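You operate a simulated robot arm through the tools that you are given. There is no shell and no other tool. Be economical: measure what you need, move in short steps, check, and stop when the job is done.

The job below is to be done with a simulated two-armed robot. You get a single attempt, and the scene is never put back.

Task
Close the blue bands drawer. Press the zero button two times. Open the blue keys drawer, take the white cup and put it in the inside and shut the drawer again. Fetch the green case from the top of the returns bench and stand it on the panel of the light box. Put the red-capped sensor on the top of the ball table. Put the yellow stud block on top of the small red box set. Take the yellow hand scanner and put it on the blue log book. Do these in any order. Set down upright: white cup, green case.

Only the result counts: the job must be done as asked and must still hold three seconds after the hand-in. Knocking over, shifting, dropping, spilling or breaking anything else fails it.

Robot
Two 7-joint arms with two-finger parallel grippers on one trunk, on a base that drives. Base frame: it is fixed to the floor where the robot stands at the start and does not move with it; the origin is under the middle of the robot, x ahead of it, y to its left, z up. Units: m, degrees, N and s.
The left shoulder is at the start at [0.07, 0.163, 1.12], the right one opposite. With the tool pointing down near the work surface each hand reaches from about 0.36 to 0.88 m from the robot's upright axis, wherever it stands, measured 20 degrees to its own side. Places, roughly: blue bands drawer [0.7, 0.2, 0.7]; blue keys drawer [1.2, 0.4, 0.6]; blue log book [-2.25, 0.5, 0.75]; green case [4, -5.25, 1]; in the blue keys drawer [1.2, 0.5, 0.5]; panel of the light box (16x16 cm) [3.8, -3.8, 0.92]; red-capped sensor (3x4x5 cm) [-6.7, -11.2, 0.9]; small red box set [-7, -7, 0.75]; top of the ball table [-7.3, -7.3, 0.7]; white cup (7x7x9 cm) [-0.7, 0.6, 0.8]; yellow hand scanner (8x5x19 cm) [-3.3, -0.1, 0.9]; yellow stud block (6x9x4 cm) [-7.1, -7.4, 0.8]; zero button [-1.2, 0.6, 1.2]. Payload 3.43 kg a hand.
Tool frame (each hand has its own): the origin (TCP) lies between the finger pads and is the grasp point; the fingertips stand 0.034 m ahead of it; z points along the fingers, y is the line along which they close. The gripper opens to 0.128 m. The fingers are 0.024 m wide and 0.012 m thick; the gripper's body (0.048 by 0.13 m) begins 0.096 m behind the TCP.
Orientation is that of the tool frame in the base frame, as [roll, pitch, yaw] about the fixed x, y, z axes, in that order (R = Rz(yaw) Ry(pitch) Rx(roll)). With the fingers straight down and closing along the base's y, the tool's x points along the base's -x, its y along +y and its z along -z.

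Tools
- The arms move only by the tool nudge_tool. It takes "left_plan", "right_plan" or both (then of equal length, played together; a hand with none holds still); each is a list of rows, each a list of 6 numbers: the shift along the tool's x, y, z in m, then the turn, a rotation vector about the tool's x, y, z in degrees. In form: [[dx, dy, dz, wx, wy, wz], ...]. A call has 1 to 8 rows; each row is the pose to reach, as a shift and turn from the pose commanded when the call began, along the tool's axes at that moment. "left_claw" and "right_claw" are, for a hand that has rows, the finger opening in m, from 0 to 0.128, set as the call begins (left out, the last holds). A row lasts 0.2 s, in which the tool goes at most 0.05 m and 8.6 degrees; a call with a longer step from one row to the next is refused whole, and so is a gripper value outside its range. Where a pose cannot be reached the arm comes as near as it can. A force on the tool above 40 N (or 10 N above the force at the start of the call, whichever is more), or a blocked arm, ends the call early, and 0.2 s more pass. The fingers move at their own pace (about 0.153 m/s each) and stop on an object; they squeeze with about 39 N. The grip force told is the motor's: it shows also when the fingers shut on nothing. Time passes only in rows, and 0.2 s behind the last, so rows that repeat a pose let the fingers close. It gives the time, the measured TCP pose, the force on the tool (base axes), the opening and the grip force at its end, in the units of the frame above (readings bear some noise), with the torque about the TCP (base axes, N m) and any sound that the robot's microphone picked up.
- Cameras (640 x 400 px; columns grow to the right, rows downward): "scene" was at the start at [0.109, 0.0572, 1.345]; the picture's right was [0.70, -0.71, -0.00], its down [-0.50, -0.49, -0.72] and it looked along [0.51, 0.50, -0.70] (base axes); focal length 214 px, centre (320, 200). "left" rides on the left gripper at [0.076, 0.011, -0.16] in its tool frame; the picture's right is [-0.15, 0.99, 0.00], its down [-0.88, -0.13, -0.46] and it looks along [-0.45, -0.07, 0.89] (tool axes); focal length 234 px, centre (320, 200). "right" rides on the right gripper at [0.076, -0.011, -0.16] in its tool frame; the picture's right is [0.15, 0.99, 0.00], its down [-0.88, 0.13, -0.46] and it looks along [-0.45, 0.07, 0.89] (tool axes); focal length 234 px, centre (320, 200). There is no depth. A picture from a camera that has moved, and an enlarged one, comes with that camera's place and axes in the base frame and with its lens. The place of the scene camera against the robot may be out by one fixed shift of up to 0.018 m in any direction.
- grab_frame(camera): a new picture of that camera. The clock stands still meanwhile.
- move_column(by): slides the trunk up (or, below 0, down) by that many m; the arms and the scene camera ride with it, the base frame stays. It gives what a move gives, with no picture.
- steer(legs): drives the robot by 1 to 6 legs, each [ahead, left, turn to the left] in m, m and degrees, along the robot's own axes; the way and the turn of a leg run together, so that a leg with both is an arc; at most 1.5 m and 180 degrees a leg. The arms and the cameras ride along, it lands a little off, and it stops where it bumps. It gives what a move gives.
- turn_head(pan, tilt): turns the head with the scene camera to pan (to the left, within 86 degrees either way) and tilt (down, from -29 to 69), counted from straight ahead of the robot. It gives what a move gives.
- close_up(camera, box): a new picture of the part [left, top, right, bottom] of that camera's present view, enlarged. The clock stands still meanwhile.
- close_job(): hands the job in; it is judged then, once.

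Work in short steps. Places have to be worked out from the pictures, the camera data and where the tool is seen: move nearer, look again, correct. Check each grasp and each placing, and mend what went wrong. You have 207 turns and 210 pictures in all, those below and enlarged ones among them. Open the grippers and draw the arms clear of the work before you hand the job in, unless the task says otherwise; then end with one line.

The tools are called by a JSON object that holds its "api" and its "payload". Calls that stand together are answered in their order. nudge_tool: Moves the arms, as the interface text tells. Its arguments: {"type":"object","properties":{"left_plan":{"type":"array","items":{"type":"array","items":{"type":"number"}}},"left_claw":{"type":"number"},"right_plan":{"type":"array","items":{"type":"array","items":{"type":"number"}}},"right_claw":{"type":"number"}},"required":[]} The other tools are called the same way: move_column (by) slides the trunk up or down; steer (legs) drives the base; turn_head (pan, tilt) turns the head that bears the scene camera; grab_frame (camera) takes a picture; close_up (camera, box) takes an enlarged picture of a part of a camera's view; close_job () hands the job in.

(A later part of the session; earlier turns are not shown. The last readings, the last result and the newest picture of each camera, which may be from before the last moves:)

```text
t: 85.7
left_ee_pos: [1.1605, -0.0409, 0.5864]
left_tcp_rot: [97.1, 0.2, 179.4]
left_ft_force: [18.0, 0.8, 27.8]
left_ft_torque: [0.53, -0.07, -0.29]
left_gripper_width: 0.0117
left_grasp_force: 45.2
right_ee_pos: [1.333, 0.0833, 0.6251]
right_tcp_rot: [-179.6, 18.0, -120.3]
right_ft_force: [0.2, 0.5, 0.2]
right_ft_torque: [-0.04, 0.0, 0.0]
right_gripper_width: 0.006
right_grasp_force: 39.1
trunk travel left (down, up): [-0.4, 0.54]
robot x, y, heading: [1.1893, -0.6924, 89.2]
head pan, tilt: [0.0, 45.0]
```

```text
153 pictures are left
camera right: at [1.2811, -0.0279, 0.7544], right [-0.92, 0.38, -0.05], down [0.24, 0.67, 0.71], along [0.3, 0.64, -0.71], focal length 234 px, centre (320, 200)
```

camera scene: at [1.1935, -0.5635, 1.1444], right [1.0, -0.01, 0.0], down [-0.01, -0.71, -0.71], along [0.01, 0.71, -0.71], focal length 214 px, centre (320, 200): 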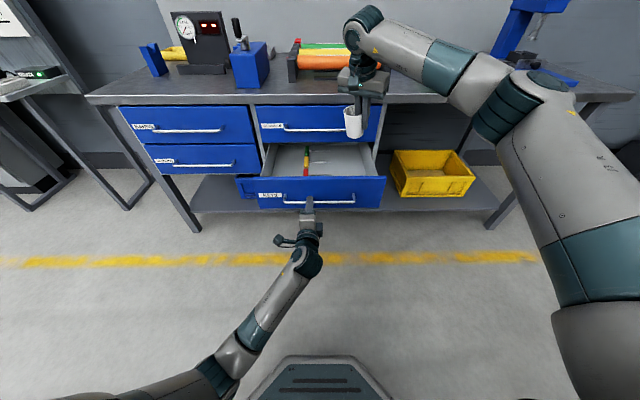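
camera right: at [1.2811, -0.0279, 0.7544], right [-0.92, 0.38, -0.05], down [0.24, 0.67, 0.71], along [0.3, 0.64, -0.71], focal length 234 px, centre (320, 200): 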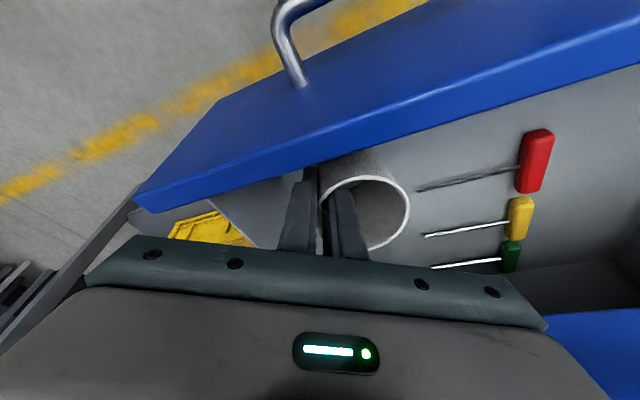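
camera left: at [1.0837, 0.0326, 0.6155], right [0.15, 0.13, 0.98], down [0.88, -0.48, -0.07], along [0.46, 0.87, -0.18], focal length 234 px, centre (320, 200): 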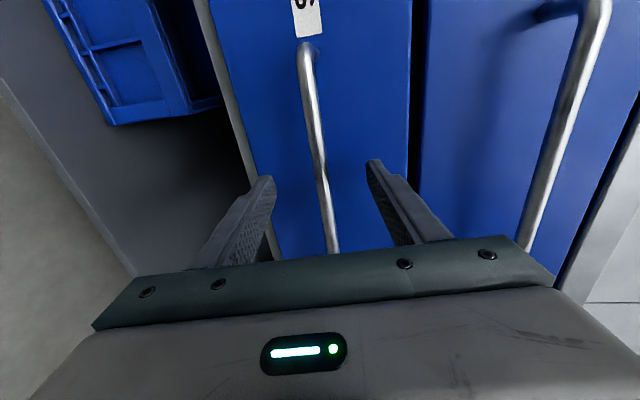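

{"api": "nudge_tool", "payload": {"right_plan": [[0.002, 0, 0.006, 0, 0, 0], [0.004, 0, 0.012, 0, 0, 0], [0.006, 0, 0.018, 0, 0, 0], [0.0075, 0, 0.023, 0, 0, 0], [0.009, 0, 0.028, 0, 0, 0], [0.011, 0, 0.033, 0, 0, 0]]}}

{"api": "close_up", "payload": {"camera": "scene", "box": [240, 80, 420, 220]}}

```text
t: 87.1
left_ee_pos: [1.1606, -0.0398, 0.5847]
left_tcp_rot: [97.1, 0.1, 179.3]
left_ft_force: [16.8, 0.5, 27.5]
left_ft_torque: [0.53, -0.04, -0.33]
left_gripper_width: 0.0116
left_grasp_force: 45.5
right_ee_pos: [1.3338, 0.083, 0.5887]
right_tcp_rot: [-179.8, 18.0, -120.4]
right_ft_force: [0.8, 0.7, -0.1]
right_ft_torque: [0.02, 0.01, 0.0]
right_gripper_width: 0.0059
right_grasp_force: 39.1
trunk travel left (down, up): [-0.4, 0.54]
robot x, y, heading: [1.1947, -0.6911, 89.4]
head pan, tilt: [0.0, 45.0]
```

```text
2.86 times, centred on (330, 150) of scene
camera zoom: at [1.1939, -0.5636, 1.1444], right [1.0, -0.01, 0.0], down [-0.01, -0.71, -0.71], along [0.0, 0.71, -0.71], focal length 613 px, centre (291, 343)
```

zoom: 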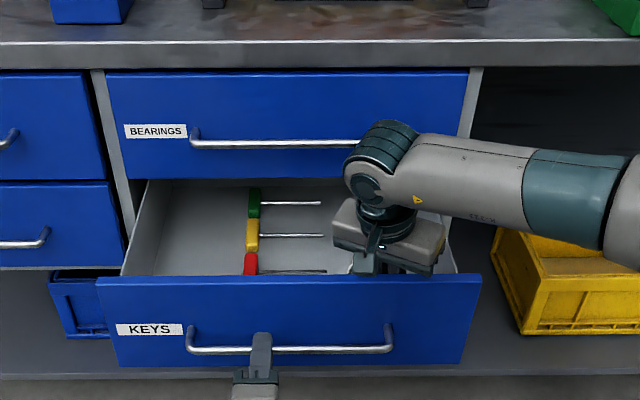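

No touch yet; I continue in finer steps.

{"api": "nudge_tool", "payload": {"right_plan": [[0.001, 0, 0.003, 0, 0, 0], [0.002, 0, 0.006, 0, 0, 0], [0.003, 0, 0.009, 0, 0, 0], [0.004, 0, 0.012, 0, 0, 0], [0.005, 0, 0.015, 0, 0, 0], [0.006, 0, 0.018, 0, 0, 0]]}}

{"api": "grab_frame", "payload": {"camera": "right"}}

```text
t: 88.5
left_ee_pos: [1.1619, -0.0427, 0.5843]
left_tcp_rot: [97.2, 0.1, 179.3]
left_ft_force: [19.5, -1.9, 14.9]
left_ft_torque: [0.27, -0.16, -0.88]
left_gripper_width: 0.0116
left_grasp_force: 45.0
right_ee_pos: [1.335, 0.0821, 0.5771]
right_tcp_rot: [-179.9, 18.4, -120.4]
right_ft_force: [2.2, 0.7, 34.8]
right_ft_torque: [0.21, 0.92, -0.03]
right_gripper_width: 0.0064
right_grasp_force: 39.2
trunk travel left (down, up): [-0.4, 0.54]
robot x, y, heading: [1.1897, -0.6901, 89.5]
head pan, tilt: [0.0, 45.0]
```

```text
151 pictures are left
camera right: at [1.2814, -0.0291, 0.7055], right [-0.92, 0.38, -0.05], down [0.24, 0.66, 0.71], along [0.3, 0.64, -0.7], focal length 234 px, centre (320, 200)
```

right: 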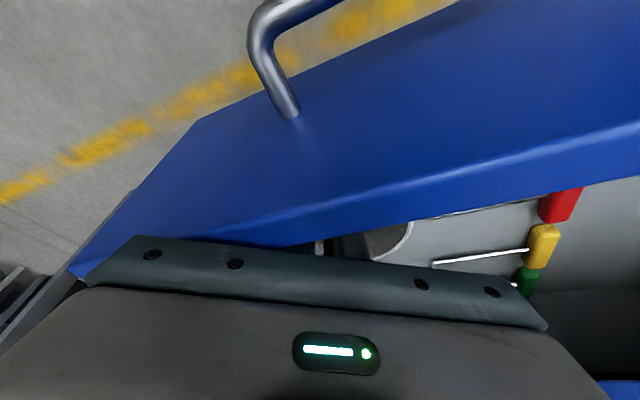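

The floor contact is under the cup's centre (35 N up). I release by opening to 4.5 cm, then lift straight up.

{"api": "nudge_tool", "payload": {"right_plan": [[-0.001, 0, -0.003, 0, 0, 0], [-0.001, 0, -0.003, 0, 0, 0], [-0.001, 0, -0.003, 0, 0, 0]], "right_claw": 0.04}}

{"api": "nudge_tool", "payload": {"right_plan": [[-0.008, 0, -0.024, 0, 0, 0], [-0.016, 0, -0.048, 0, 0, 0], [-0.03, 0, -0.092, 0, 0, 0], [-0.044, 0, -0.136, 0, 0, 0], [-0.058, 0, -0.18, 0, 0, 0]]}}

{"api": "grab_frame", "payload": {"camera": "right"}}

{"api": "close_up", "payload": {"camera": "scene", "box": [240, 80, 420, 220]}}

```text
t: 88.9
left_ee_pos: [1.1607, -0.0411, 0.5842]
left_tcp_rot: [97.0, 0.2, 179.1]
left_ft_force: [-0.6, -16.7, 10.0]
left_ft_torque: [0.15, 0.05, -1.26]
left_gripper_width: 0.0117
left_grasp_force: 44.9
right_ee_pos: [1.326, 0.0861, 0.5747]
right_tcp_rot: [180.0, 18.4, -120.0]
right_ft_force: [-8.1, 18.8, 5.9]
right_ft_torque: [-1.85, -0.74, -0.28]
right_gripper_width: 0.0308
right_grasp_force: 0.1
trunk travel left (down, up): [-0.4, 0.54]
robot x, y, heading: [1.1895, -0.692, 89.7]
head pan, tilt: [0.0, 45.0]
stopped in row 1 (left hand): the force on the tool passed its limit at 45 N (the readings are from after the stop); the commanded pose is now the measured one
```

```text
t: 90.1
left_ee_pos: [1.1613, -0.0429, 0.5854]
left_tcp_rot: [97.1, 0.2, 179.3]
left_ft_force: [1.3, -1.6, 16.8]
left_ft_torque: [0.22, 0.1, 0.14]
left_gripper_width: 0.0116
left_grasp_force: 44.7
right_ee_pos: [1.3296, 0.0832, 0.7649]
right_tcp_rot: [-179.9, 18.2, -120.1]
right_ft_force: [-0.1, -0.2, 0.4]
right_ft_torque: [-0.01, 0.0, 0.01]
right_gripper_width: 0.04
right_grasp_force: 0.1
trunk travel left (down, up): [-0.4, 0.54]
robot x, y, heading: [1.191, -0.6926, 89.7]
head pan, tilt: [0.0, 45.0]
```

```text
150 pictures are left
camera right: at [1.2795, -0.0282, 0.8934], right [-0.93, 0.38, -0.05], down [0.23, 0.67, 0.71], along [0.3, 0.64, -0.71], focal length 234 px, centre (320, 200)
```

right: 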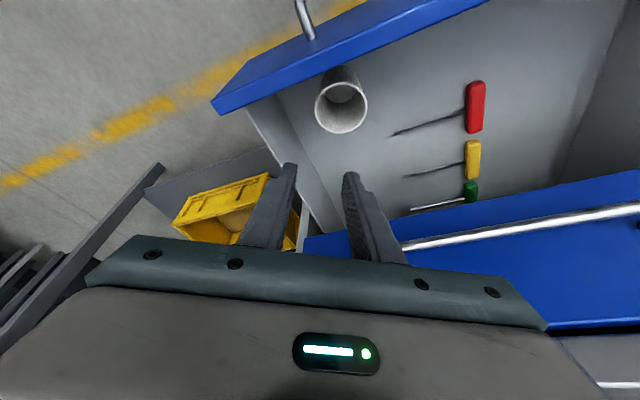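

```text
2.86 times, centred on (330, 150) of scene
camera zoom: at [1.1926, -0.563, 1.1442], right [1.0, -0.01, 0.0], down [0.0, -0.71, -0.71], along [0.0, 0.71, -0.71], focal length 613 px, centre (291, 343)
```

zoom: 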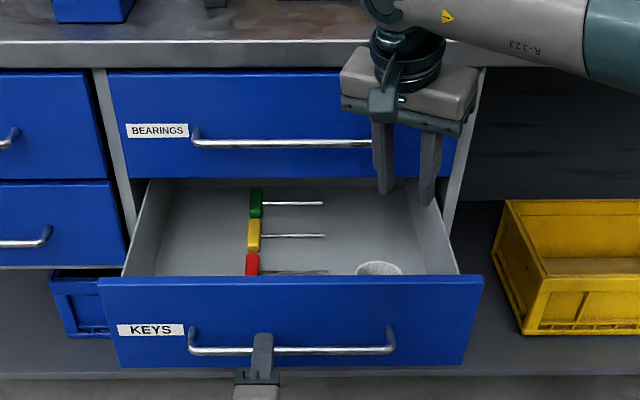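

The cup stands upright in the drawer. I withdraw the right hand and push the drawer shut with the left.

{"api": "nudge_tool", "payload": {"right_plan": [[0.03, -0.02, -0.02, 0, 0, 0], [0.06, -0.04, -0.04, 0, 0, 0], [0.09, -0.06, -0.06, 0, 0, 0], [0.12, -0.08, -0.08, 0, 0, 0], [0.148, -0.1, -0.1, 0, 0, 0]]}}

{"api": "nudge_tool", "payload": {"left_plan": [[0, 0.002, 0.018, 0, 0, 0], [0, 0.005, 0.04, 0, 0, 0], [0, 0.008, 0.064, 0, 0, 0], [0, 0.011, 0.088, 0, 0, 0], [0, 0.015, 0.112, 0, 0, 0], [0, 0.018, 0.136, 0, 0, 0], [0, 0.021, 0.16, 0, 0, 0], [0, 0.023, 0.18, 0, 0, 0]]}}

{"api": "nudge_tool", "payload": {"left_plan": [[0, 0.002, 0.018, 0, 0, 0], [0, 0.004, 0.032, 0, 0, 0], [0, 0.006, 0.043, 0, 0, 0], [0, 0.007, 0.051, 0, 0, 0], [0, 0.008, 0.058, 0, 0, 0]]}}

{"api": "grab_frame", "payload": {"camera": "scene"}}

```text
t: 91.3
left_ee_pos: [1.1598, -0.0408, 0.5851]
left_tcp_rot: [97.1, 0.3, 179.3]
left_ft_force: [3.1, -1.8, 18.9]
left_ft_torque: [0.28, 0.06, -0.04]
left_gripper_width: 0.0117
left_grasp_force: 45.7
right_ee_pos: [1.3305, -0.1181, 0.8104]
right_tcp_rot: [-179.8, 18.1, -120.1]
right_ft_force: [0.2, 0.5, 0.2]
right_ft_torque: [0.01, 0.01, -0.03]
right_gripper_width: 0.0401
right_grasp_force: 0.0
trunk travel left (down, up): [-0.4, 0.54]
robot x, y, heading: [1.1894, -0.6922, 89.6]
head pan, tilt: [0.0, 45.0]
```

```text
t: 93.1
left_ee_pos: [1.1599, 0.1424, 0.5855]
left_tcp_rot: [97.2, 0.2, 179.7]
left_ft_force: [-15.7, 1.1, 12.9]
left_ft_torque: [0.3, 0.28, 1.43]
left_gripper_width: 0.0118
left_grasp_force: 45.2
right_ee_pos: [1.3299, -0.1176, 0.8102]
right_tcp_rot: [-179.8, 18.2, -120.1]
right_ft_force: [0.0, -0.3, 0.5]
right_ft_torque: [0.0, -0.04, 0.05]
right_gripper_width: 0.0397
right_grasp_force: 0.0
trunk travel left (down, up): [-0.4, 0.54]
robot x, y, heading: [1.1906, -0.6957, 89.6]
head pan, tilt: [0.0, 45.0]
```

```text
t: 94.3
left_ee_pos: [1.1651, 0.1966, 0.5839]
left_tcp_rot: [97.3, 0.1, 179.2]
left_ft_force: [-15.4, -30.3, 8.9]
left_ft_torque: [0.05, 0.26, 0.22]
left_gripper_width: 0.0117
left_grasp_force: 45.1
right_ee_pos: [1.3309, -0.1186, 0.8108]
right_tcp_rot: [-179.9, 18.3, -120.0]
right_ft_force: [0.7, 0.1, 0.1]
right_ft_torque: [0.02, -0.01, 0.02]
right_gripper_width: 0.0399
right_grasp_force: 0.1
trunk travel left (down, up): [-0.4, 0.54]
robot x, y, heading: [1.1919, -0.6926, 89.3]
head pan, tilt: [0.0, 45.0]
```

```text
148 pictures are left
camera scene: at [1.1917, -0.5649, 1.1443], right [1.0, -0.01, 0.0], down [0.0, -0.71, -0.71], along [0.01, 0.71, -0.71], focal length 214 px, centre (320, 200)
```

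scene: 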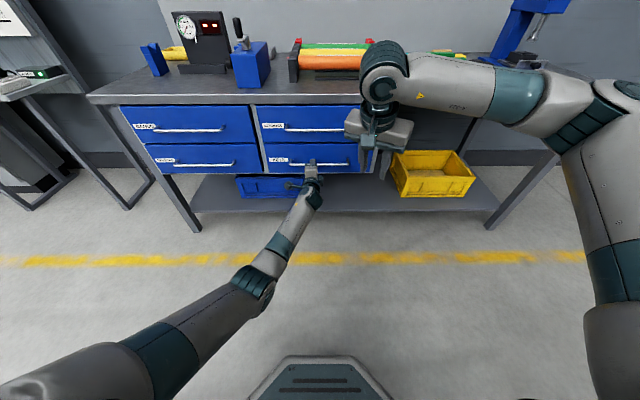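

Closed at the stop. I release the handle, back off and fold both arms to travel pose.

{"api": "nudge_tool", "payload": {"left_plan": [[0, 0, 0, 0, 0, 0], [0, 0, 0, 0, 0, 0], [0, -0.005, -0.04, 0, 0, 0], [0, -0.01, -0.08, 0, 0, 0], [0, -0.012, -0.12, 0, 0, 0]], "left_claw": 0.07}}

{"api": "close_up", "payload": {"camera": "scene", "box": [220, 80, 420, 220]}}

{"api": "nudge_tool", "payload": {"left_plan": [[0.03, 0.03, -0.01, 0, 0, -8.5], [0.06, 0.06, -0.02, 0, 0, -17], [0.09, 0.09, -0.03, 0, 0, -25.5], [0.12, 0.12, -0.04, 0, 0, -34], [0.15, 0.15, -0.05, 0, 0, -42.5], [0.18, 0.18, -0.06, 0, 0, -51], [0.21, 0.21, -0.07, 0, 0, -59.5], [0.24, 0.24, -0.07, 0, 0, -68]]}}

```text
t: 95.5
left_ee_pos: [1.1631, 0.0789, 0.5875]
left_tcp_rot: [97.2, 0.1, 179.4]
left_ft_force: [0.6, -1.0, -0.2]
left_ft_torque: [0.01, -0.02, 0.0]
left_gripper_width: 0.07
left_grasp_force: 0.0
right_ee_pos: [1.331, -0.1166, 0.808]
right_tcp_rot: [-179.8, 18.1, -120.1]
right_ft_force: [0.5, 0.1, -0.6]
right_ft_torque: [0.02, 0.01, 0.03]
right_gripper_width: 0.0398
right_grasp_force: 0.1
trunk travel left (down, up): [-0.4, 0.54]
robot x, y, heading: [1.1934, -0.6925, 89.7]
head pan, tilt: [0.0, 45.0]
```

```text
2.86 times, centred on (320, 150) of scene
camera zoom: at [1.1922, -0.5615, 1.1441], right [1.0, -0.01, 0.0], down [0.0, -0.71, -0.71], along [0.0, 0.71, -0.71], focal length 613 px, centre (320, 343)
```

zoom: 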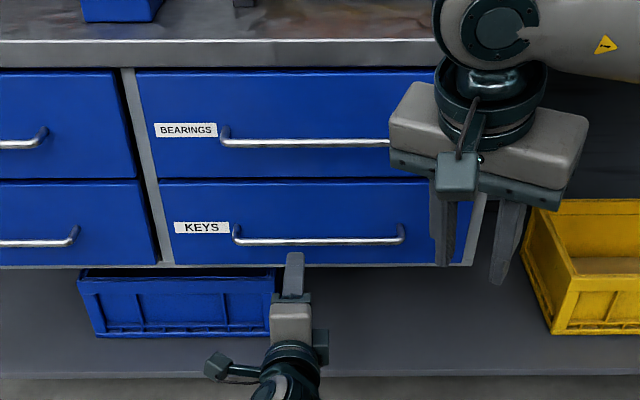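

```text
t: 97.3
left_ee_pos: [0.9181, 0.0399, 0.8342]
left_tcp_rot: [109.0, 67.1, -162.9]
left_ft_force: [-0.3, -0.4, 0.2]
left_ft_torque: [0.03, -0.01, -0.03]
left_gripper_width: 0.0704
left_grasp_force: 0.1
right_ee_pos: [1.3308, -0.1167, 0.8082]
right_tcp_rot: [-179.8, 18.0, -120.0]
right_ft_force: [-0.1, -0.4, 0.3]
right_ft_torque: [-0.02, -0.03, -0.01]
right_gripper_width: 0.0399
right_grasp_force: 0.0
trunk travel left (down, up): [-0.4, 0.54]
robot x, y, heading: [1.1907, -0.6922, 89.6]
head pan, tilt: [0.0, 45.0]
```

KEYS is closed. I continue folding the arms.

{"api": "nudge_tool", "payload": {"left_plan": [[0, 0, -0.02, 0, 0, -7.5], [0, 0, -0.04, 0, 0, -15], [0, 0, -0.06, 0, 0, -22]], "right_plan": [[0, 0, 0, 0, 6, 0], [0, 0, 0, 0, 12, 0], [0, 0, 0, 0, 18, 0]]}}

{"api": "nudge_tool", "payload": {"left_plan": [[0, 0, -0.01, 0, 8, 0], [0, 0, -0.02, 0, 16, 0], [0, 0, -0.03, 0, 24, 0], [0, 0, -0.03, 0, 32, 0], [0, 0, -0.03, 0, 40, 0], [0, 0, -0.03, 0, 48, 0], [0, 0, -0.03, 0, 56, 0], [0, 0, -0.03, 0, 64, 0]], "right_plan": [[0, 0, -0.02, 0, 0, -4], [0, 0, -0.04, 0, 0, -8], [0, 0, -0.06, 0, 0, -12], [0, 0, -0.08, 0, 0, -16], [0, 0, -0.1, 0, 0, -20], [0, 0, -0.1, 0, 0, -24], [0, 0, -0.1, 0, 0, -28], [0, 0, -0.1, 0, 0, -30]]}}

{"api": "move_column", "payload": {"by": 0.2}}

```text
t: 98.1
left_ee_pos: [0.9205, -0.0183, 0.8406]
left_tcp_rot: [-177.7, 82.6, -88.5]
left_ft_force: [-0.8, 0.1, 1.2]
left_ft_torque: [0.0, 0.04, -0.02]
left_gripper_width: 0.0699
left_grasp_force: 0.1
right_ee_pos: [1.329, -0.1151, 0.8095]
right_tcp_rot: [-179.8, 0.1, -120.1]
right_ft_force: [0.5, -0.3, 1.3]
right_ft_torque: [0.0, -0.01, 0.03]
right_gripper_width: 0.0399
right_grasp_force: 0.1
trunk travel left (down, up): [-0.4, 0.54]
robot x, y, heading: [1.1917, -0.6942, 89.6]
head pan, tilt: [0.0, 45.0]
```

```text
t: 99.9
left_ee_pos: [0.9191, -0.0467, 0.8452]
left_tcp_rot: [-179.9, 18.4, -90.6]
left_ft_force: [-0.7, -0.4, -0.3]
left_ft_torque: [0.0, 0.0, -0.03]
left_gripper_width: 0.0699
left_grasp_force: 0.0
right_ee_pos: [1.3277, -0.1148, 0.9105]
right_tcp_rot: [-179.8, 0.0, -90.1]
right_ft_force: [0.4, -0.2, 0.5]
right_ft_torque: [0.0, -0.01, -0.02]
right_gripper_width: 0.0399
right_grasp_force: 0.1
trunk travel left (down, up): [-0.4, 0.54]
robot x, y, heading: [1.1922, -0.6932, 89.8]
head pan, tilt: [0.0, 45.0]
```

```text
t: 102.0
left_ee_pos: [0.9197, -0.0467, 1.0448]
left_tcp_rot: [-179.8, 18.7, -90.6]
left_ft_force: [-0.1, -0.2, -0.3]
left_ft_torque: [-0.04, -0.03, 0.0]
left_gripper_width: 0.0701
left_grasp_force: 0.3
right_ee_pos: [1.3287, -0.1152, 1.1103]
right_tcp_rot: [-179.8, 0.0, -90.1]
right_ft_force: [-0.3, 0.0, 0.4]
right_ft_torque: [-0.03, 0.01, 0.01]
right_gripper_width: 0.0398
right_grasp_force: 0.1
trunk travel left (down, up): [-0.6, 0.34]
robot x, y, heading: [1.1919, -0.6901, 89.6]
head pan, tilt: [0.0, 45.0]
```

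{"api": "nudge_tool", "payload": {"left_plan": [[0.032, 0, -0.032, 0, 3.6, 0], [0.063, 0, -0.064, 0, 7.2, 0], [0.095, 0, -0.096, 0, 10.8, 0], [0.126, 0, -0.128, 0, 14.4, 0], [0.158, 0, -0.16, 0, 18.5, 0]], "right_plan": [[0.03, 0, 0, 0, 0, 0], [0.06, 0, 0, 0, 0, 0], [0.09, 0, 0, 0, 0, 0], [0.12, 0, 0, 0, 0, 0], [0.15, 0, 0, 0, 0, 0]]}}

{"api": "steer", "payload": {"legs": [[0, 0, -90]]}}

{"api": "turn_head", "payload": {"pan": -45, "tilt": 20}}

{"api": "grab_frame", "payload": {"camera": "scene"}}

{"api": "turn_head", "payload": {"pan": 20, "tilt": 15}}

{"api": "grab_frame", "payload": {"camera": "scene"}}

```text
t: 103.2
left_ee_pos: [0.917, -0.2519, 1.1477]
left_tcp_rot: [-179.9, 0.2, -90.7]
left_ft_force: [-0.1, -0.4, -0.2]
left_ft_torque: [0.02, 0.0, 0.0]
left_gripper_width: 0.0699
left_grasp_force: 0.2
right_ee_pos: [1.3282, -0.2663, 1.1097]
right_tcp_rot: [-179.8, 0.0, -90.2]
right_ft_force: [1.3, -0.2, 0.7]
right_ft_torque: [0.01, -0.01, -0.01]
right_gripper_width: 0.0395
right_grasp_force: 0.1
trunk travel left (down, up): [-0.6, 0.34]
robot x, y, heading: [1.1905, -0.6959, 89.9]
head pan, tilt: [0.0, 45.0]
```

```text
t: 107.5
left_ee_pos: [1.6381, -0.4244, 1.1467]
left_tcp_rot: [-179.9, 0.1, 178.5]
left_ft_force: [0.1, 0.7, 0.2]
left_ft_torque: [-0.04, 0.0, -0.01]
left_gripper_width: 0.0702
left_grasp_force: 0.1
right_ee_pos: [1.6172, -0.8372, 1.1106]
right_tcp_rot: [-179.8, 0.1, 179.2]
right_ft_force: [0.7, -0.4, -0.6]
right_ft_torque: [0.01, -0.01, 0.0]
right_gripper_width: 0.0398
right_grasp_force: 0.1
trunk travel left (down, up): [-0.6, 0.34]
robot x, y, heading: [1.1917, -0.6937, -1.1]
head pan, tilt: [0.0, 45.0]
```

```text
t: 108.6
left_ee_pos: [1.6373, -0.424, 1.1467]
left_tcp_rot: [-179.7, 0.3, 178.5]
left_ft_force: [-0.3, 0.0, 0.4]
left_ft_torque: [0.0, 0.02, 0.0]
left_gripper_width: 0.0699
left_grasp_force: 0.1
right_ee_pos: [1.6179, -0.8364, 1.11]
right_tcp_rot: [-179.8, -0.1, 179.1]
right_ft_force: [0.0, 0.1, -0.4]
right_ft_torque: [0.01, -0.02, -0.02]
right_gripper_width: 0.0398
right_grasp_force: 0.0
trunk travel left (down, up): [-0.6, 0.34]
robot x, y, heading: [1.1898, -0.6935, -1.4]
head pan, tilt: [-45.0, 20.0]
```

```text
146 pictures are left
camera scene: at [1.3063, -0.7608, 1.3826], right [-0.72, -0.69, 0.0], down [-0.24, 0.25, -0.94], along [0.65, -0.68, -0.34], focal length 214 px, centre (320, 200)
```

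scene: 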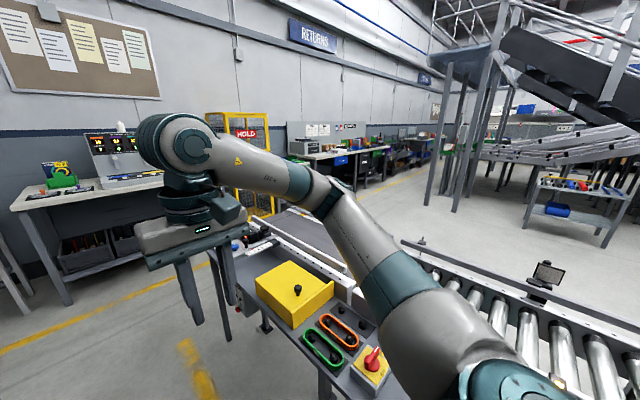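

```text
t: 110.0
left_ee_pos: [1.638, -0.4247, 1.1474]
left_tcp_rot: [-179.8, 0.3, 178.4]
left_ft_force: [0.5, 1.4, 0.1]
left_ft_torque: [0.01, -0.01, 0.04]
left_gripper_width: 0.0701
left_grasp_force: 0.2
right_ee_pos: [1.6171, -0.8372, 1.1095]
right_tcp_rot: [-179.8, 0.0, 179.2]
right_ft_force: [-0.6, 1.0, 0.5]
right_ft_torque: [0.02, 0.0, 0.02]
right_gripper_width: 0.0402
right_grasp_force: 0.1
trunk travel left (down, up): [-0.6, 0.34]
robot x, y, heading: [1.1927, -0.6923, -1.3]
head pan, tilt: [20.0, 15.0]
```

```text
145 pictures are left
camera scene: at [1.3302, -0.6636, 1.3908], right [0.32, -0.95, 0.0], down [-0.25, -0.08, -0.97], along [0.91, 0.31, -0.26], focal length 214 px, centre (320, 200)
```

scene: 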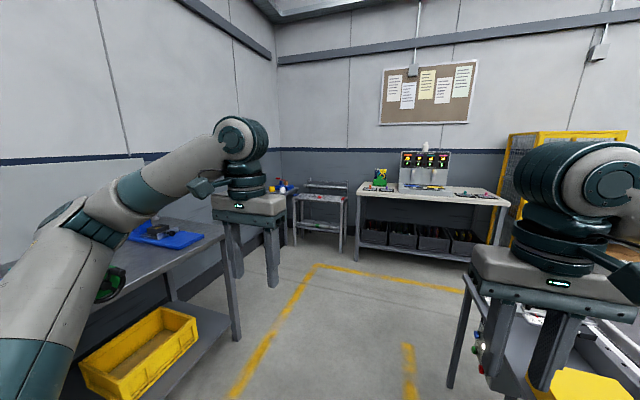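

A conveyor is on the right, ending at x≈2.3. I plan to pass its east end and then head south, looking again at about (3, -1.8).

{"api": "steer", "payload": {"legs": [[0, 0.2, 0], [1.5, 0, 1], [0.3, 0, 0], [0, 0, -90], [0.9, 0, 0]]}}

{"api": "turn_head", "payload": {"pan": 0, "tilt": 20}}

{"api": "grab_frame", "payload": {"camera": "scene"}}

```text
t: 128.3
left_ee_pos: [3.1744, -1.899, 1.1477]
left_tcp_rot: [-179.9, 0.2, 85.8]
left_ft_force: [1.2, 0.7, -0.5]
left_ft_torque: [0.0, 0.02, 0.01]
left_gripper_width: 0.0702
left_grasp_force: 0.1
right_ee_pos: [2.7649, -1.8593, 1.1093]
right_tcp_rot: [-179.8, 0.0, 86.4]
right_ft_force: [0.3, 0.2, -0.6]
right_ft_torque: [0.0, -0.01, 0.02]
right_gripper_width: 0.04
right_grasp_force: 0.0
trunk travel left (down, up): [-0.6, 0.34]
robot x, y, heading: [2.927, -1.4432, -93.6]
head pan, tilt: [20.0, 15.0]
```

```text
t: 129.1
left_ee_pos: [3.1733, -1.898, 1.1477]
left_tcp_rot: [-179.8, 0.3, 85.8]
left_ft_force: [-0.2, 0.3, -0.2]
left_ft_torque: [0.02, 0.03, 0.02]
left_gripper_width: 0.0698
left_grasp_force: 0.1
right_ee_pos: [2.7641, -1.8596, 1.1097]
right_tcp_rot: [-179.8, 0.1, 86.4]
right_ft_force: [0.1, 0.5, 0.8]
right_ft_torque: [-0.01, 0.0, -0.02]
right_gripper_width: 0.04
right_grasp_force: 0.2
trunk travel left (down, up): [-0.6, 0.34]
robot x, y, heading: [2.9282, -1.4408, -93.8]
head pan, tilt: [0.0, 20.0]
```

```text
144 pictures are left
camera scene: at [2.9183, -1.5847, 1.3827], right [-1.0, 0.07, 0.0], down [0.02, 0.34, -0.94], along [-0.06, -0.94, -0.34], focal length 214 px, centre (320, 200)
```

scene: 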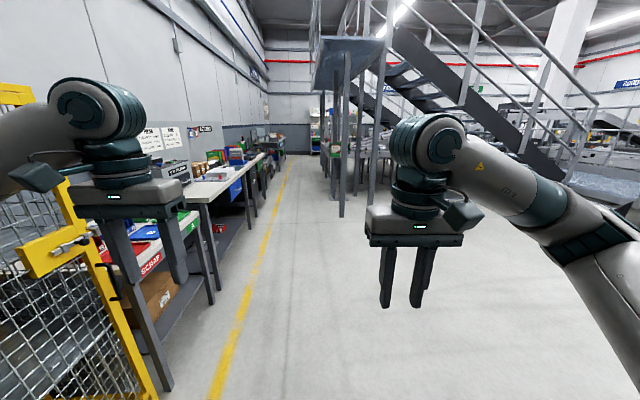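

The returns benches run along the east wall on my left. I drive south alongside and look left.

{"api": "steer", "payload": {"legs": [[1.2, 0, 3.5], [1.1, 0, 0]]}}

{"api": "turn_head", "payload": {"pan": 70, "tilt": 25}}

{"api": "grab_frame", "payload": {"camera": "scene"}}

{"api": "turn_head", "payload": {"pan": 25, "tilt": 25}}

{"api": "grab_frame", "payload": {"camera": "scene"}}

```text
t: 140.4
left_ee_pos: [3.1219, -4.1778, 1.1471]
left_tcp_rot: [-179.8, 0.2, 88.8]
left_ft_force: [-0.5, 0.2, -0.3]
left_ft_torque: [-0.01, 0.04, 0.01]
left_gripper_width: 0.07
left_grasp_force: 0.1
right_ee_pos: [2.7104, -4.1592, 1.1092]
right_tcp_rot: [-179.7, 0.0, 89.4]
right_ft_force: [0.5, 0.4, 0.2]
right_ft_torque: [0.05, 0.0, 0.02]
right_gripper_width: 0.0399
right_grasp_force: 0.0
trunk travel left (down, up): [-0.6, 0.34]
robot x, y, heading: [2.8534, -3.7359, -90.8]
head pan, tilt: [0.0, 20.0]
```

```text
t: 141.8
left_ee_pos: [3.1214, -4.1793, 1.1469]
left_tcp_rot: [-179.9, 0.3, 88.9]
left_ft_force: [0.2, -0.1, 0.4]
left_ft_torque: [0.01, 0.01, 0.01]
left_gripper_width: 0.0699
left_grasp_force: 0.0
right_ee_pos: [2.7095, -4.1593, 1.1098]
right_tcp_rot: [-179.8, 0.0, 89.4]
right_ft_force: [0.1, 0.2, 0.6]
right_ft_torque: [-0.01, -0.03, -0.02]
right_gripper_width: 0.04
right_grasp_force: 0.1
trunk travel left (down, up): [-0.6, 0.34]
robot x, y, heading: [2.8526, -3.7329, -90.9]
head pan, tilt: [70.0, 25.0]
```

```text
143 pictures are left
camera scene: at [2.9367, -3.8171, 1.3746], right [-0.36, -0.93, 0.0], down [-0.39, 0.15, -0.91], along [0.85, -0.32, -0.42], focal length 214 px, centre (320, 200)
```

scene: 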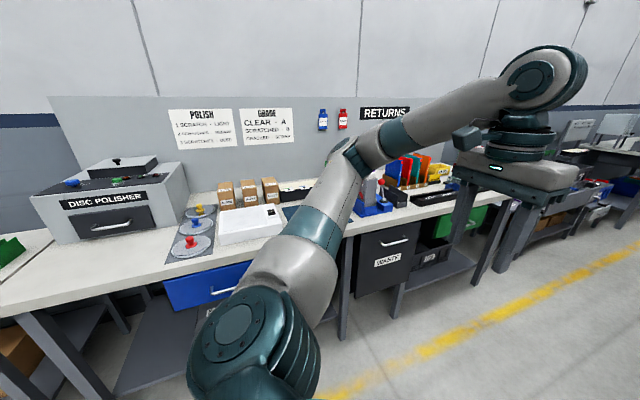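

```text
t: 143.0
left_ee_pos: [3.121, -4.1787, 1.1475]
left_tcp_rot: [-179.9, 0.2, 88.8]
left_ft_force: [0.9, 0.5, 0.2]
left_ft_torque: [0.01, 0.02, 0.01]
left_gripper_width: 0.07
left_grasp_force: 0.1
right_ee_pos: [2.7087, -4.1602, 1.1096]
right_tcp_rot: [-179.8, 0.1, 89.4]
right_ft_force: [0.4, -0.3, 0.9]
right_ft_torque: [0.0, -0.05, 0.01]
right_gripper_width: 0.04
right_grasp_force: 0.0
trunk travel left (down, up): [-0.6, 0.34]
robot x, y, heading: [2.8501, -3.7345, -90.7]
head pan, tilt: [25.0, 25.0]
```

```text
142 pictures are left
camera scene: at [2.8883, -3.8683, 1.3746], right [-0.91, -0.41, 0.0], down [-0.17, 0.39, -0.91], along [0.37, -0.83, -0.42], focal length 214 px, centre (320, 200)
```

scene: 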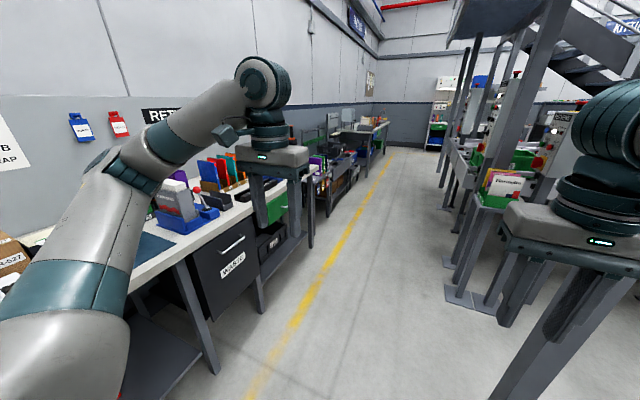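

The light box is the white box near [3.73, -3.81]. I go on to the case: ahead 1.35 m, then turn to face the bench.

{"api": "steer", "payload": {"legs": [[1.35, 0, 0.8], [0, 0, 90], [0.2, 0, 0]]}}

{"api": "turn_head", "payload": {"pan": 0, "tilt": 30}}

{"api": "grab_frame", "payload": {"camera": "scene"}}

```text
t: 146.1
left_ee_pos: [3.0007, -4.6823, 1.0902]
left_tcp_rot: [179.0, -3.3, 76.1]
left_ft_force: [-1.7, 0.1, -1.5]
left_ft_torque: [0.03, -0.3, -0.02]
left_gripper_width: 0.0699
left_grasp_force: 0.0
right_ee_pos: [2.5992, -4.5688, 1.07]
right_tcp_rot: [-177.0, -0.9, 78.4]
right_ft_force: [0.9, -0.3, -0.3]
right_ft_torque: [-0.05, 0.04, -0.02]
right_gripper_width: 0.0399
right_grasp_force: 0.0
trunk travel left (down, up): [-0.6, 0.34]
robot x, y, heading: [2.8278, -4.1287, -102.9]
head pan, tilt: [25.0, 25.0]
stopped in leg 1: the robot was blocked; the commanded pose is now the measured one
```

```text
t: 147.0
left_ee_pos: [3.0105, -4.677, 1.1012]
left_tcp_rot: [179.5, -2.6, 77.2]
left_ft_force: [0.2, 1.1, -0.4]
left_ft_torque: [-0.02, -0.02, 0.01]
left_gripper_width: 0.0698
left_grasp_force: 0.1
right_ee_pos: [2.6014, -4.5631, 1.0715]
right_tcp_rot: [-177.4, -1.5, 78.6]
right_ft_force: [-0.7, -0.4, 0.2]
right_ft_torque: [0.02, 0.0, 0.0]
right_gripper_width: 0.0399
right_grasp_force: 0.1
trunk travel left (down, up): [-0.6, 0.34]
robot x, y, heading: [2.8343, -4.1354, -102.7]
head pan, tilt: [0.0, 30.0]
```

```text
141 pictures are left
camera scene: at [2.8389, -4.1806, 1.3798], right [-0.98, 0.22, 0.01], down [0.08, 0.43, -0.9], along [-0.2, -0.88, -0.44], focal length 214 px, centre (320, 200)
```

scene: 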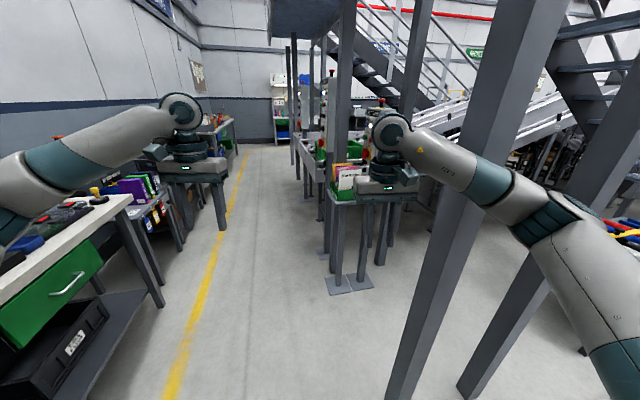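

The right arm met a stair column. I back off, straighten, shift east and try again in smaller legs.

{"api": "steer", "payload": {"legs": [[-0.25, 0, 0], [0, 0.1, 12.7]]}}

{"api": "turn_head", "payload": {"pan": -40, "tilt": 35}}

{"api": "grab_frame", "payload": {"camera": "scene"}}

{"api": "turn_head", "payload": {"pan": 45, "tilt": 35}}

{"api": "grab_frame", "payload": {"camera": "scene"}}

```text
t: 147.7
left_ee_pos: [2.9643, -4.7264, 1.0311]
left_tcp_rot: [176.6, -7.0, 70.8]
left_ft_force: [-0.9, -0.2, -0.2]
left_ft_torque: [-0.01, -0.08, 0.0]
left_gripper_width: 0.07
left_grasp_force: 0.2
right_ee_pos: [2.5815, -4.6109, 1.0261]
right_tcp_rot: [-175.4, -2.2, 80.4]
right_ft_force: [0.6, 0.2, -0.7]
right_ft_torque: [0.04, -0.01, -0.02]
right_gripper_width: 0.0397
right_grasp_force: 0.1
trunk travel left (down, up): [-0.6, 0.34]
robot x, y, heading: [2.8341, -4.1123, -104.2]
head pan, tilt: [0.0, 30.0]
stopped in leg 1: the robot was blocked; the commanded pose is now the measured one
```

```text
t: 148.8
left_ee_pos: [2.9679, -4.7263, 1.0317]
left_tcp_rot: [176.4, -6.8, 71.0]
left_ft_force: [0.2, 0.5, -0.5]
left_ft_torque: [0.0, 0.04, -0.01]
left_gripper_width: 0.0699
left_grasp_force: 0.0
right_ee_pos: [2.5798, -4.6105, 1.0251]
right_tcp_rot: [-175.2, -2.3, 79.9]
right_ft_force: [0.2, 0.1, 0.4]
right_ft_torque: [-0.02, -0.02, -0.02]
right_gripper_width: 0.0398
right_grasp_force: 0.0
trunk travel left (down, up): [-0.6, 0.34]
robot x, y, heading: [2.8329, -4.1163, -103.7]
head pan, tilt: [-40.0, 35.0]
```

```text
140 pictures are left
camera scene: at [2.7937, -4.1076, 1.3749], right [-0.59, 0.8, -0.05], down [0.44, 0.27, -0.86], along [-0.68, -0.53, -0.51], focal length 214 px, centre (320, 200)
```

scene: 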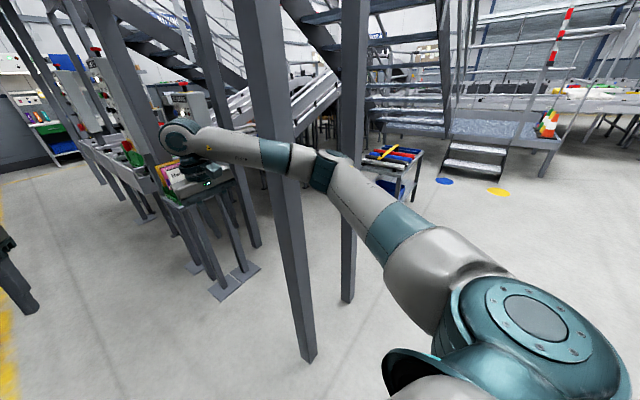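

```text
t: 150.4
left_ee_pos: [2.9672, -4.7263, 1.0301]
left_tcp_rot: [176.5, -6.9, 70.9]
left_ft_force: [-0.3, 0.5, 1.1]
left_ft_torque: [0.01, 0.02, -0.01]
left_gripper_width: 0.0698
left_grasp_force: 0.0
right_ee_pos: [2.5791, -4.611, 1.0239]
right_tcp_rot: [-175.1, -2.4, 79.8]
right_ft_force: [-0.3, 0.0, 0.2]
right_ft_torque: [-0.02, 0.01, 0.01]
right_gripper_width: 0.0396
right_grasp_force: 0.0
trunk travel left (down, up): [-0.6, 0.34]
robot x, y, heading: [2.832, -4.1183, -104.0]
head pan, tilt: [45.0, 35.0]
```

```text
139 pictures are left
camera scene: at [2.9107, -4.1318, 1.3727], right [-0.86, -0.51, 0.07], down [-0.32, 0.42, -0.85], along [0.4, -0.75, -0.53], focal length 214 px, centre (320, 200)
```

scene: 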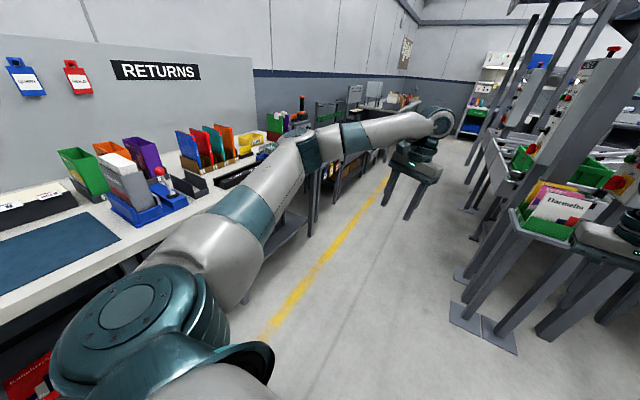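

The right elbow touches a column at about (2.41, -4.55). I try sliding away eastwards.

{"api": "steer", "payload": {"legs": [[-0.04, 0.15, 0]]}}

```text
t: 151.1
left_ee_pos: [2.9064, -4.7871, 0.9163]
left_tcp_rot: [174.4, -13.6, 60.1]
left_ft_force: [-2.0, 1.4, -1.6]
left_ft_torque: [-0.09, -0.19, -0.06]
left_gripper_width: 0.0699
left_grasp_force: 0.0
right_ee_pos: [2.5988, -4.6907, 0.9204]
right_tcp_rot: [-173.9, -6.7, 87.6]
right_ft_force: [-0.9, 0.4, 0.1]
right_ft_torque: [-0.1, -0.14, 0.03]
right_gripper_width: 0.0399
right_grasp_force: 0.0
trunk travel left (down, up): [-0.6, 0.34]
robot x, y, heading: [2.848, -4.0982, -104.3]
head pan, tilt: [45.0, 35.0]
stopped in leg 1: the robot was blocked; the commanded pose is now the measured one
```

Something still holds it. I look at the right side and down.

{"api": "turn_head", "payload": {"pan": -60, "tilt": 55}}

{"api": "grab_frame", "payload": {"camera": "scene"}}

{"api": "grab_frame", "payload": {"camera": "right"}}

{"api": "grab_frame", "payload": {"camera": "left"}}

```text
t: 152.9
left_ee_pos: [2.9423, -4.7967, 0.9299]
left_tcp_rot: [176.7, -12.9, 63.8]
left_ft_force: [1.4, -0.4, 0.1]
left_ft_torque: [0.02, 0.02, 0.01]
left_gripper_width: 0.0701
left_grasp_force: 0.0
right_ee_pos: [2.6089, -4.675, 0.9266]
right_tcp_rot: [-173.6, -8.6, 82.8]
right_ft_force: [-0.5, -0.2, -0.8]
right_ft_torque: [-0.01, 0.02, 0.03]
right_gripper_width: 0.0398
right_grasp_force: 0.0
trunk travel left (down, up): [-0.6, 0.34]
robot x, y, heading: [2.8622, -4.0935, -105.9]
head pan, tilt: [-60.0, 55.0]
```

```text
138 pictures are left
camera scene: at [2.8432, -4.15, 1.3362], right [-0.24, 0.97, 0.01], down [0.76, 0.2, -0.61], along [-0.6, -0.14, -0.79], focal length 214 px, centre (320, 200)
```

scene: 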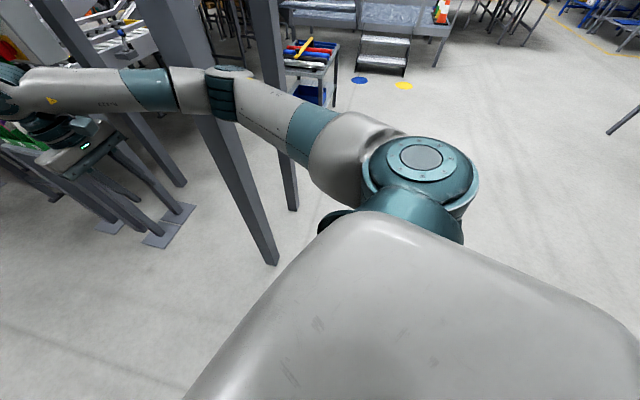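

```text
137 pictures are left
camera right: at [2.6225, -4.6253, 1.0961], right [1.0, 0.04, -0.09], down [0.06, -0.95, 0.3], along [-0.07, -0.31, -0.95], focal length 234 px, centre (320, 200)
```

right: 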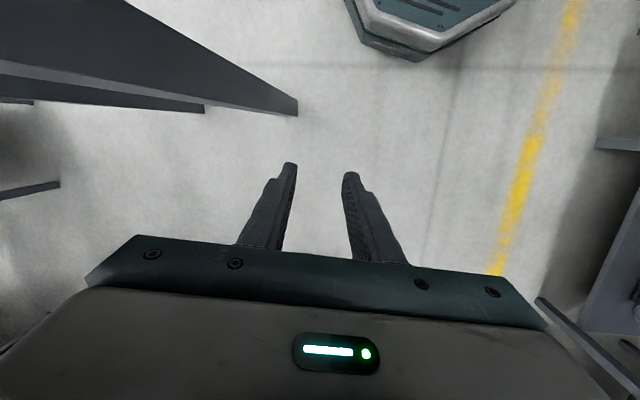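

```text
136 pictures are left
camera left: at [2.9603, -4.7634, 1.1037], right [0.82, -0.58, 0.02], down [-0.56, -0.79, 0.24], along [-0.12, -0.21, -0.97], focal length 234 px, centre (320, 200)
```

left: 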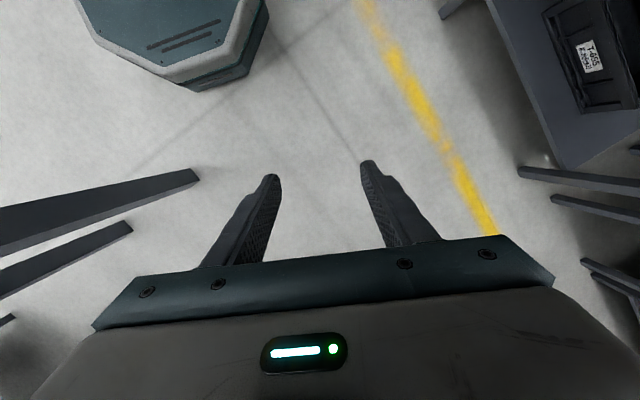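

The right elbow rests against the column. I move the right hand inwards and forward to pull the elbow off.

{"api": "nudge_tool", "payload": {"right_plan": [[0, 0.03, 0, 0, 0, 0], [0, 0.06, 0, 0, 0, 0], [0, 0.09, 0, 0, 0, 0], [0, 0.12, 0, 0, 0, 0]]}}

{"api": "grab_frame", "payload": {"camera": "scene"}}

```text
t: 154.2
left_ee_pos: [2.8643, -4.7876, 0.9383]
left_tcp_rot: [175.4, -12.8, 62.2]
left_ft_force: [-0.7, 0.4, -0.1]
left_ft_torque: [0.0, -0.04, 0.03]
left_gripper_width: 0.0702
left_grasp_force: 0.0
right_ee_pos: [2.6404, -4.6778, 0.9318]
right_tcp_rot: [-174.5, -6.6, 80.0]
right_ft_force: [0.9, -0.1, -1.0]
right_ft_torque: [-0.01, -0.01, 0.02]
right_gripper_width: 0.04
right_grasp_force: 0.1
trunk travel left (down, up): [-0.6, 0.34]
robot x, y, heading: [2.8215, -4.0811, -107.7]
head pan, tilt: [-60.0, 55.0]
stopped in row 4 (right hand): the arm was blocked; the commanded pose is now the measured one
```

```text
135 pictures are left
camera scene: at [2.7595, -4.1256, 1.3356], right [-0.21, 0.98, -0.01], down [0.79, 0.16, -0.59], along [-0.58, -0.14, -0.81], focal length 214 px, centre (320, 200)
```

scene: 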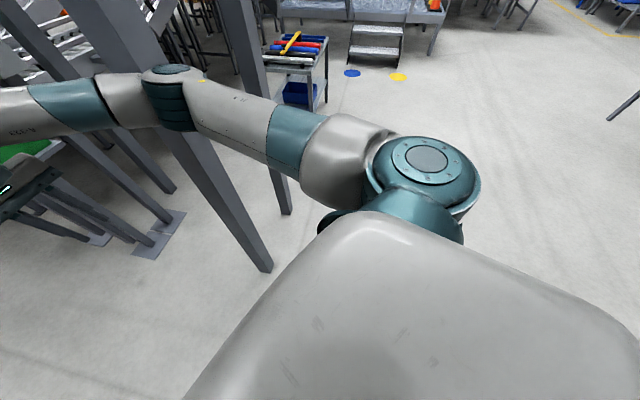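

{"api": "close_up", "payload": {"camera": "scene", "box": [20, 0, 320, 190]}}

```text
2.11 times, centred on (170, 95) of scene
camera zoom: at [2.7595, -4.1256, 1.3356], right [-0.21, 0.98, -0.01], down [0.79, 0.16, -0.59], along [-0.58, -0.14, -0.81], focal length 452 px, centre (636, 421)
```

zoom: 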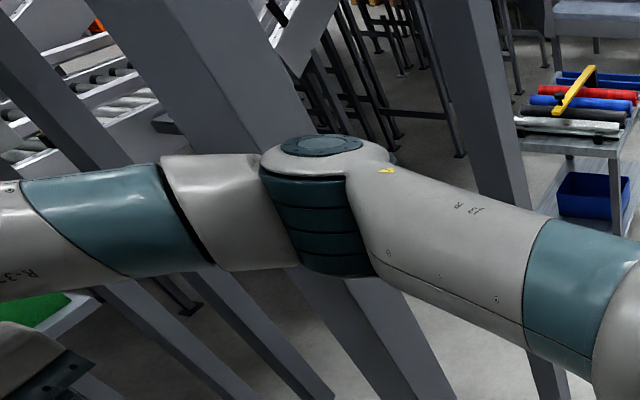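

The elbow is pressed on the column's north face. I draw the right hand back towards the body to lift the elbow off.

{"api": "nudge_tool", "payload": {"right_plan": [[0.02, 0, -0.01, 0, 0, 0], [0.04, 0, -0.03, 0, 0, 0], [0.06, 0, -0.05, 0, 0, 0], [0.08, 0, -0.07, 0, 0, 0], [0.1, 0, -0.09, 0, 0, 0]]}}

{"api": "grab_frame", "payload": {"camera": "scene"}}

```text
t: 155.6
left_ee_pos: [2.8694, -4.791, 0.938]
left_tcp_rot: [175.3, -13.1, 62.7]
left_ft_force: [0.7, 1.0, 0.5]
left_ft_torque: [0.0, -0.03, -0.01]
left_gripper_width: 0.0702
left_grasp_force: 0.0
right_ee_pos: [2.6735, -4.5922, 1.0181]
right_tcp_rot: [-174.7, -8.2, 81.5]
right_ft_force: [-0.4, -0.5, -0.1]
right_ft_torque: [0.01, 0.01, 0.02]
right_gripper_width: 0.0398
right_grasp_force: 0.1
trunk travel left (down, up): [-0.6, 0.34]
robot x, y, heading: [2.8247, -4.0854, -107.0]
head pan, tilt: [-60.0, 55.0]
stopped in row 5 (right hand): the arm was blocked; the commanded pose is now the measured one
```

```text
133 pictures are left
camera scene: at [2.7565, -4.1308, 1.3356], right [-0.22, 0.98, -0.01], down [0.79, 0.17, -0.59], along [-0.57, -0.14, -0.81], focal length 214 px, centre (320, 200)
```

scene: 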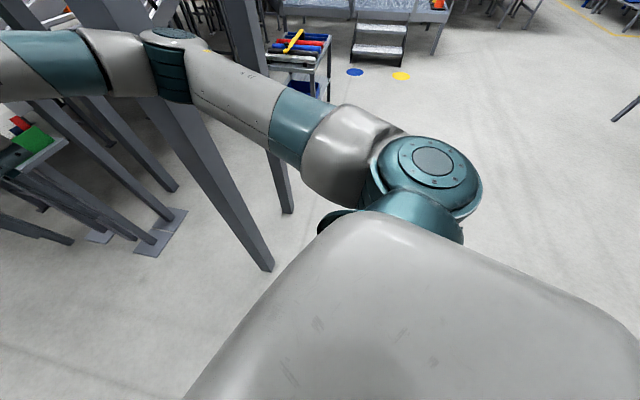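

I try a translation to the north-east, directly away from the column.

{"api": "steer", "payload": {"legs": [[-0.14, 0.08, 0]]}}

{"api": "grab_frame", "payload": {"camera": "scene"}}

```text
t: 157.0
left_ee_pos: [2.9713, -4.6987, 0.9239]
left_tcp_rot: [175.0, -14.2, 62.8]
left_ft_force: [-0.4, -0.1, -0.6]
left_ft_torque: [-0.02, 0.01, 0.0]
left_gripper_width: 0.07
left_grasp_force: 0.0
right_ee_pos: [2.7698, -4.5048, 1.0053]
right_tcp_rot: [-175.3, -9.3, 80.8]
right_ft_force: [-0.3, 0.5, 0.2]
right_ft_torque: [-0.01, -0.01, 0.0]
right_gripper_width: 0.0396
right_grasp_force: 0.0
trunk travel left (down, up): [-0.6, 0.34]
robot x, y, heading: [2.9414, -3.985, -107.5]
head pan, tilt: [-60.0, 55.0]
```

```text
132 pictures are left
camera scene: at [2.854, -4.0451, 1.3305], right [-0.22, 0.98, 0.0], down [0.8, 0.18, -0.57], along [-0.56, -0.13, -0.82], focal length 214 px, centre (320, 200)
```

scene: 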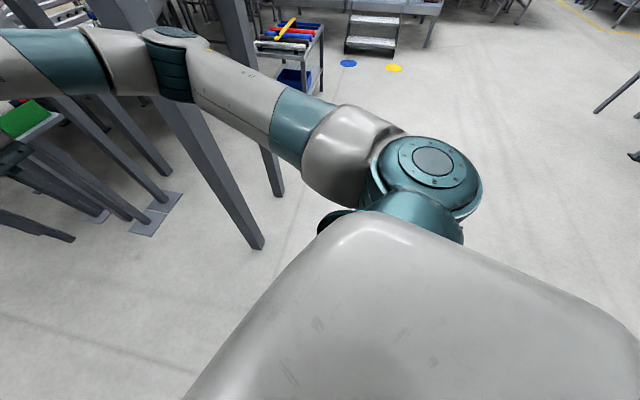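

Freed. I move a little further off and straighten the heading.

{"api": "steer", "payload": {"legs": [[-0.1, 0.05, 0], [0, 0, 17]]}}

{"api": "turn_head", "payload": {"pan": 0, "tilt": 40}}

{"api": "grab_frame", "payload": {"camera": "scene"}}

```text
t: 159.1
left_ee_pos: [3.2505, -4.5776, 0.9241]
left_tcp_rot: [175.1, -14.2, 79.1]
left_ft_force: [0.6, 0.6, 0.1]
left_ft_torque: [-0.04, 0.03, 0.01]
left_gripper_width: 0.0699
left_grasp_force: 0.0
right_ee_pos: [3.0026, -4.448, 1.0061]
right_tcp_rot: [-175.2, -9.2, 97.1]
right_ft_force: [-1.1, 0.3, -0.4]
right_ft_torque: [-0.03, 0.0, 0.01]
right_gripper_width: 0.0397
right_grasp_force: 0.1
trunk travel left (down, up): [-0.6, 0.34]
robot x, y, heading: [3.0154, -3.8983, -91.0]
head pan, tilt: [-60.0, 55.0]
```

```text
t: 160.4
left_ee_pos: [3.2503, -4.5776, 0.9245]
left_tcp_rot: [175.1, -14.3, 79.1]
left_ft_force: [0.3, 0.0, 0.4]
left_ft_torque: [0.0, 0.0, 0.0]
left_gripper_width: 0.0698
left_grasp_force: 0.2
right_ee_pos: [3.0027, -4.4476, 1.007]
right_tcp_rot: [-175.4, -9.2, 97.2]
right_ft_force: [-0.1, 0.0, 0.4]
right_ft_torque: [0.02, 0.01, 0.03]
right_gripper_width: 0.0399
right_grasp_force: 0.2
trunk travel left (down, up): [-0.6, 0.34]
robot x, y, heading: [3.0163, -3.8965, -91.1]
head pan, tilt: [0.0, 40.0]
```

```text
131 pictures are left
camera scene: at [3.0144, -4.0334, 1.3512], right [-1.0, 0.02, 0.0], down [0.01, 0.64, -0.77], along [-0.01, -0.77, -0.64], focal length 214 px, centre (320, 200)
```

scene: 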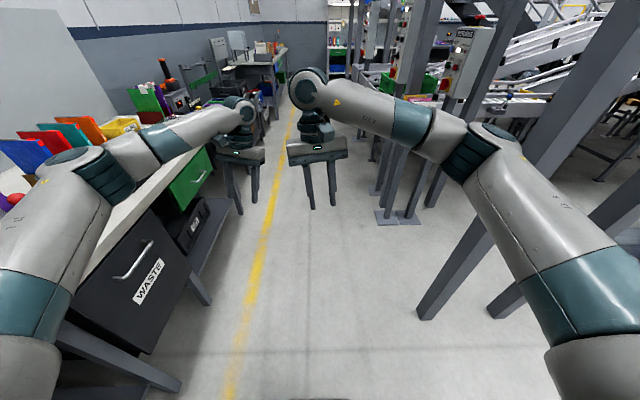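

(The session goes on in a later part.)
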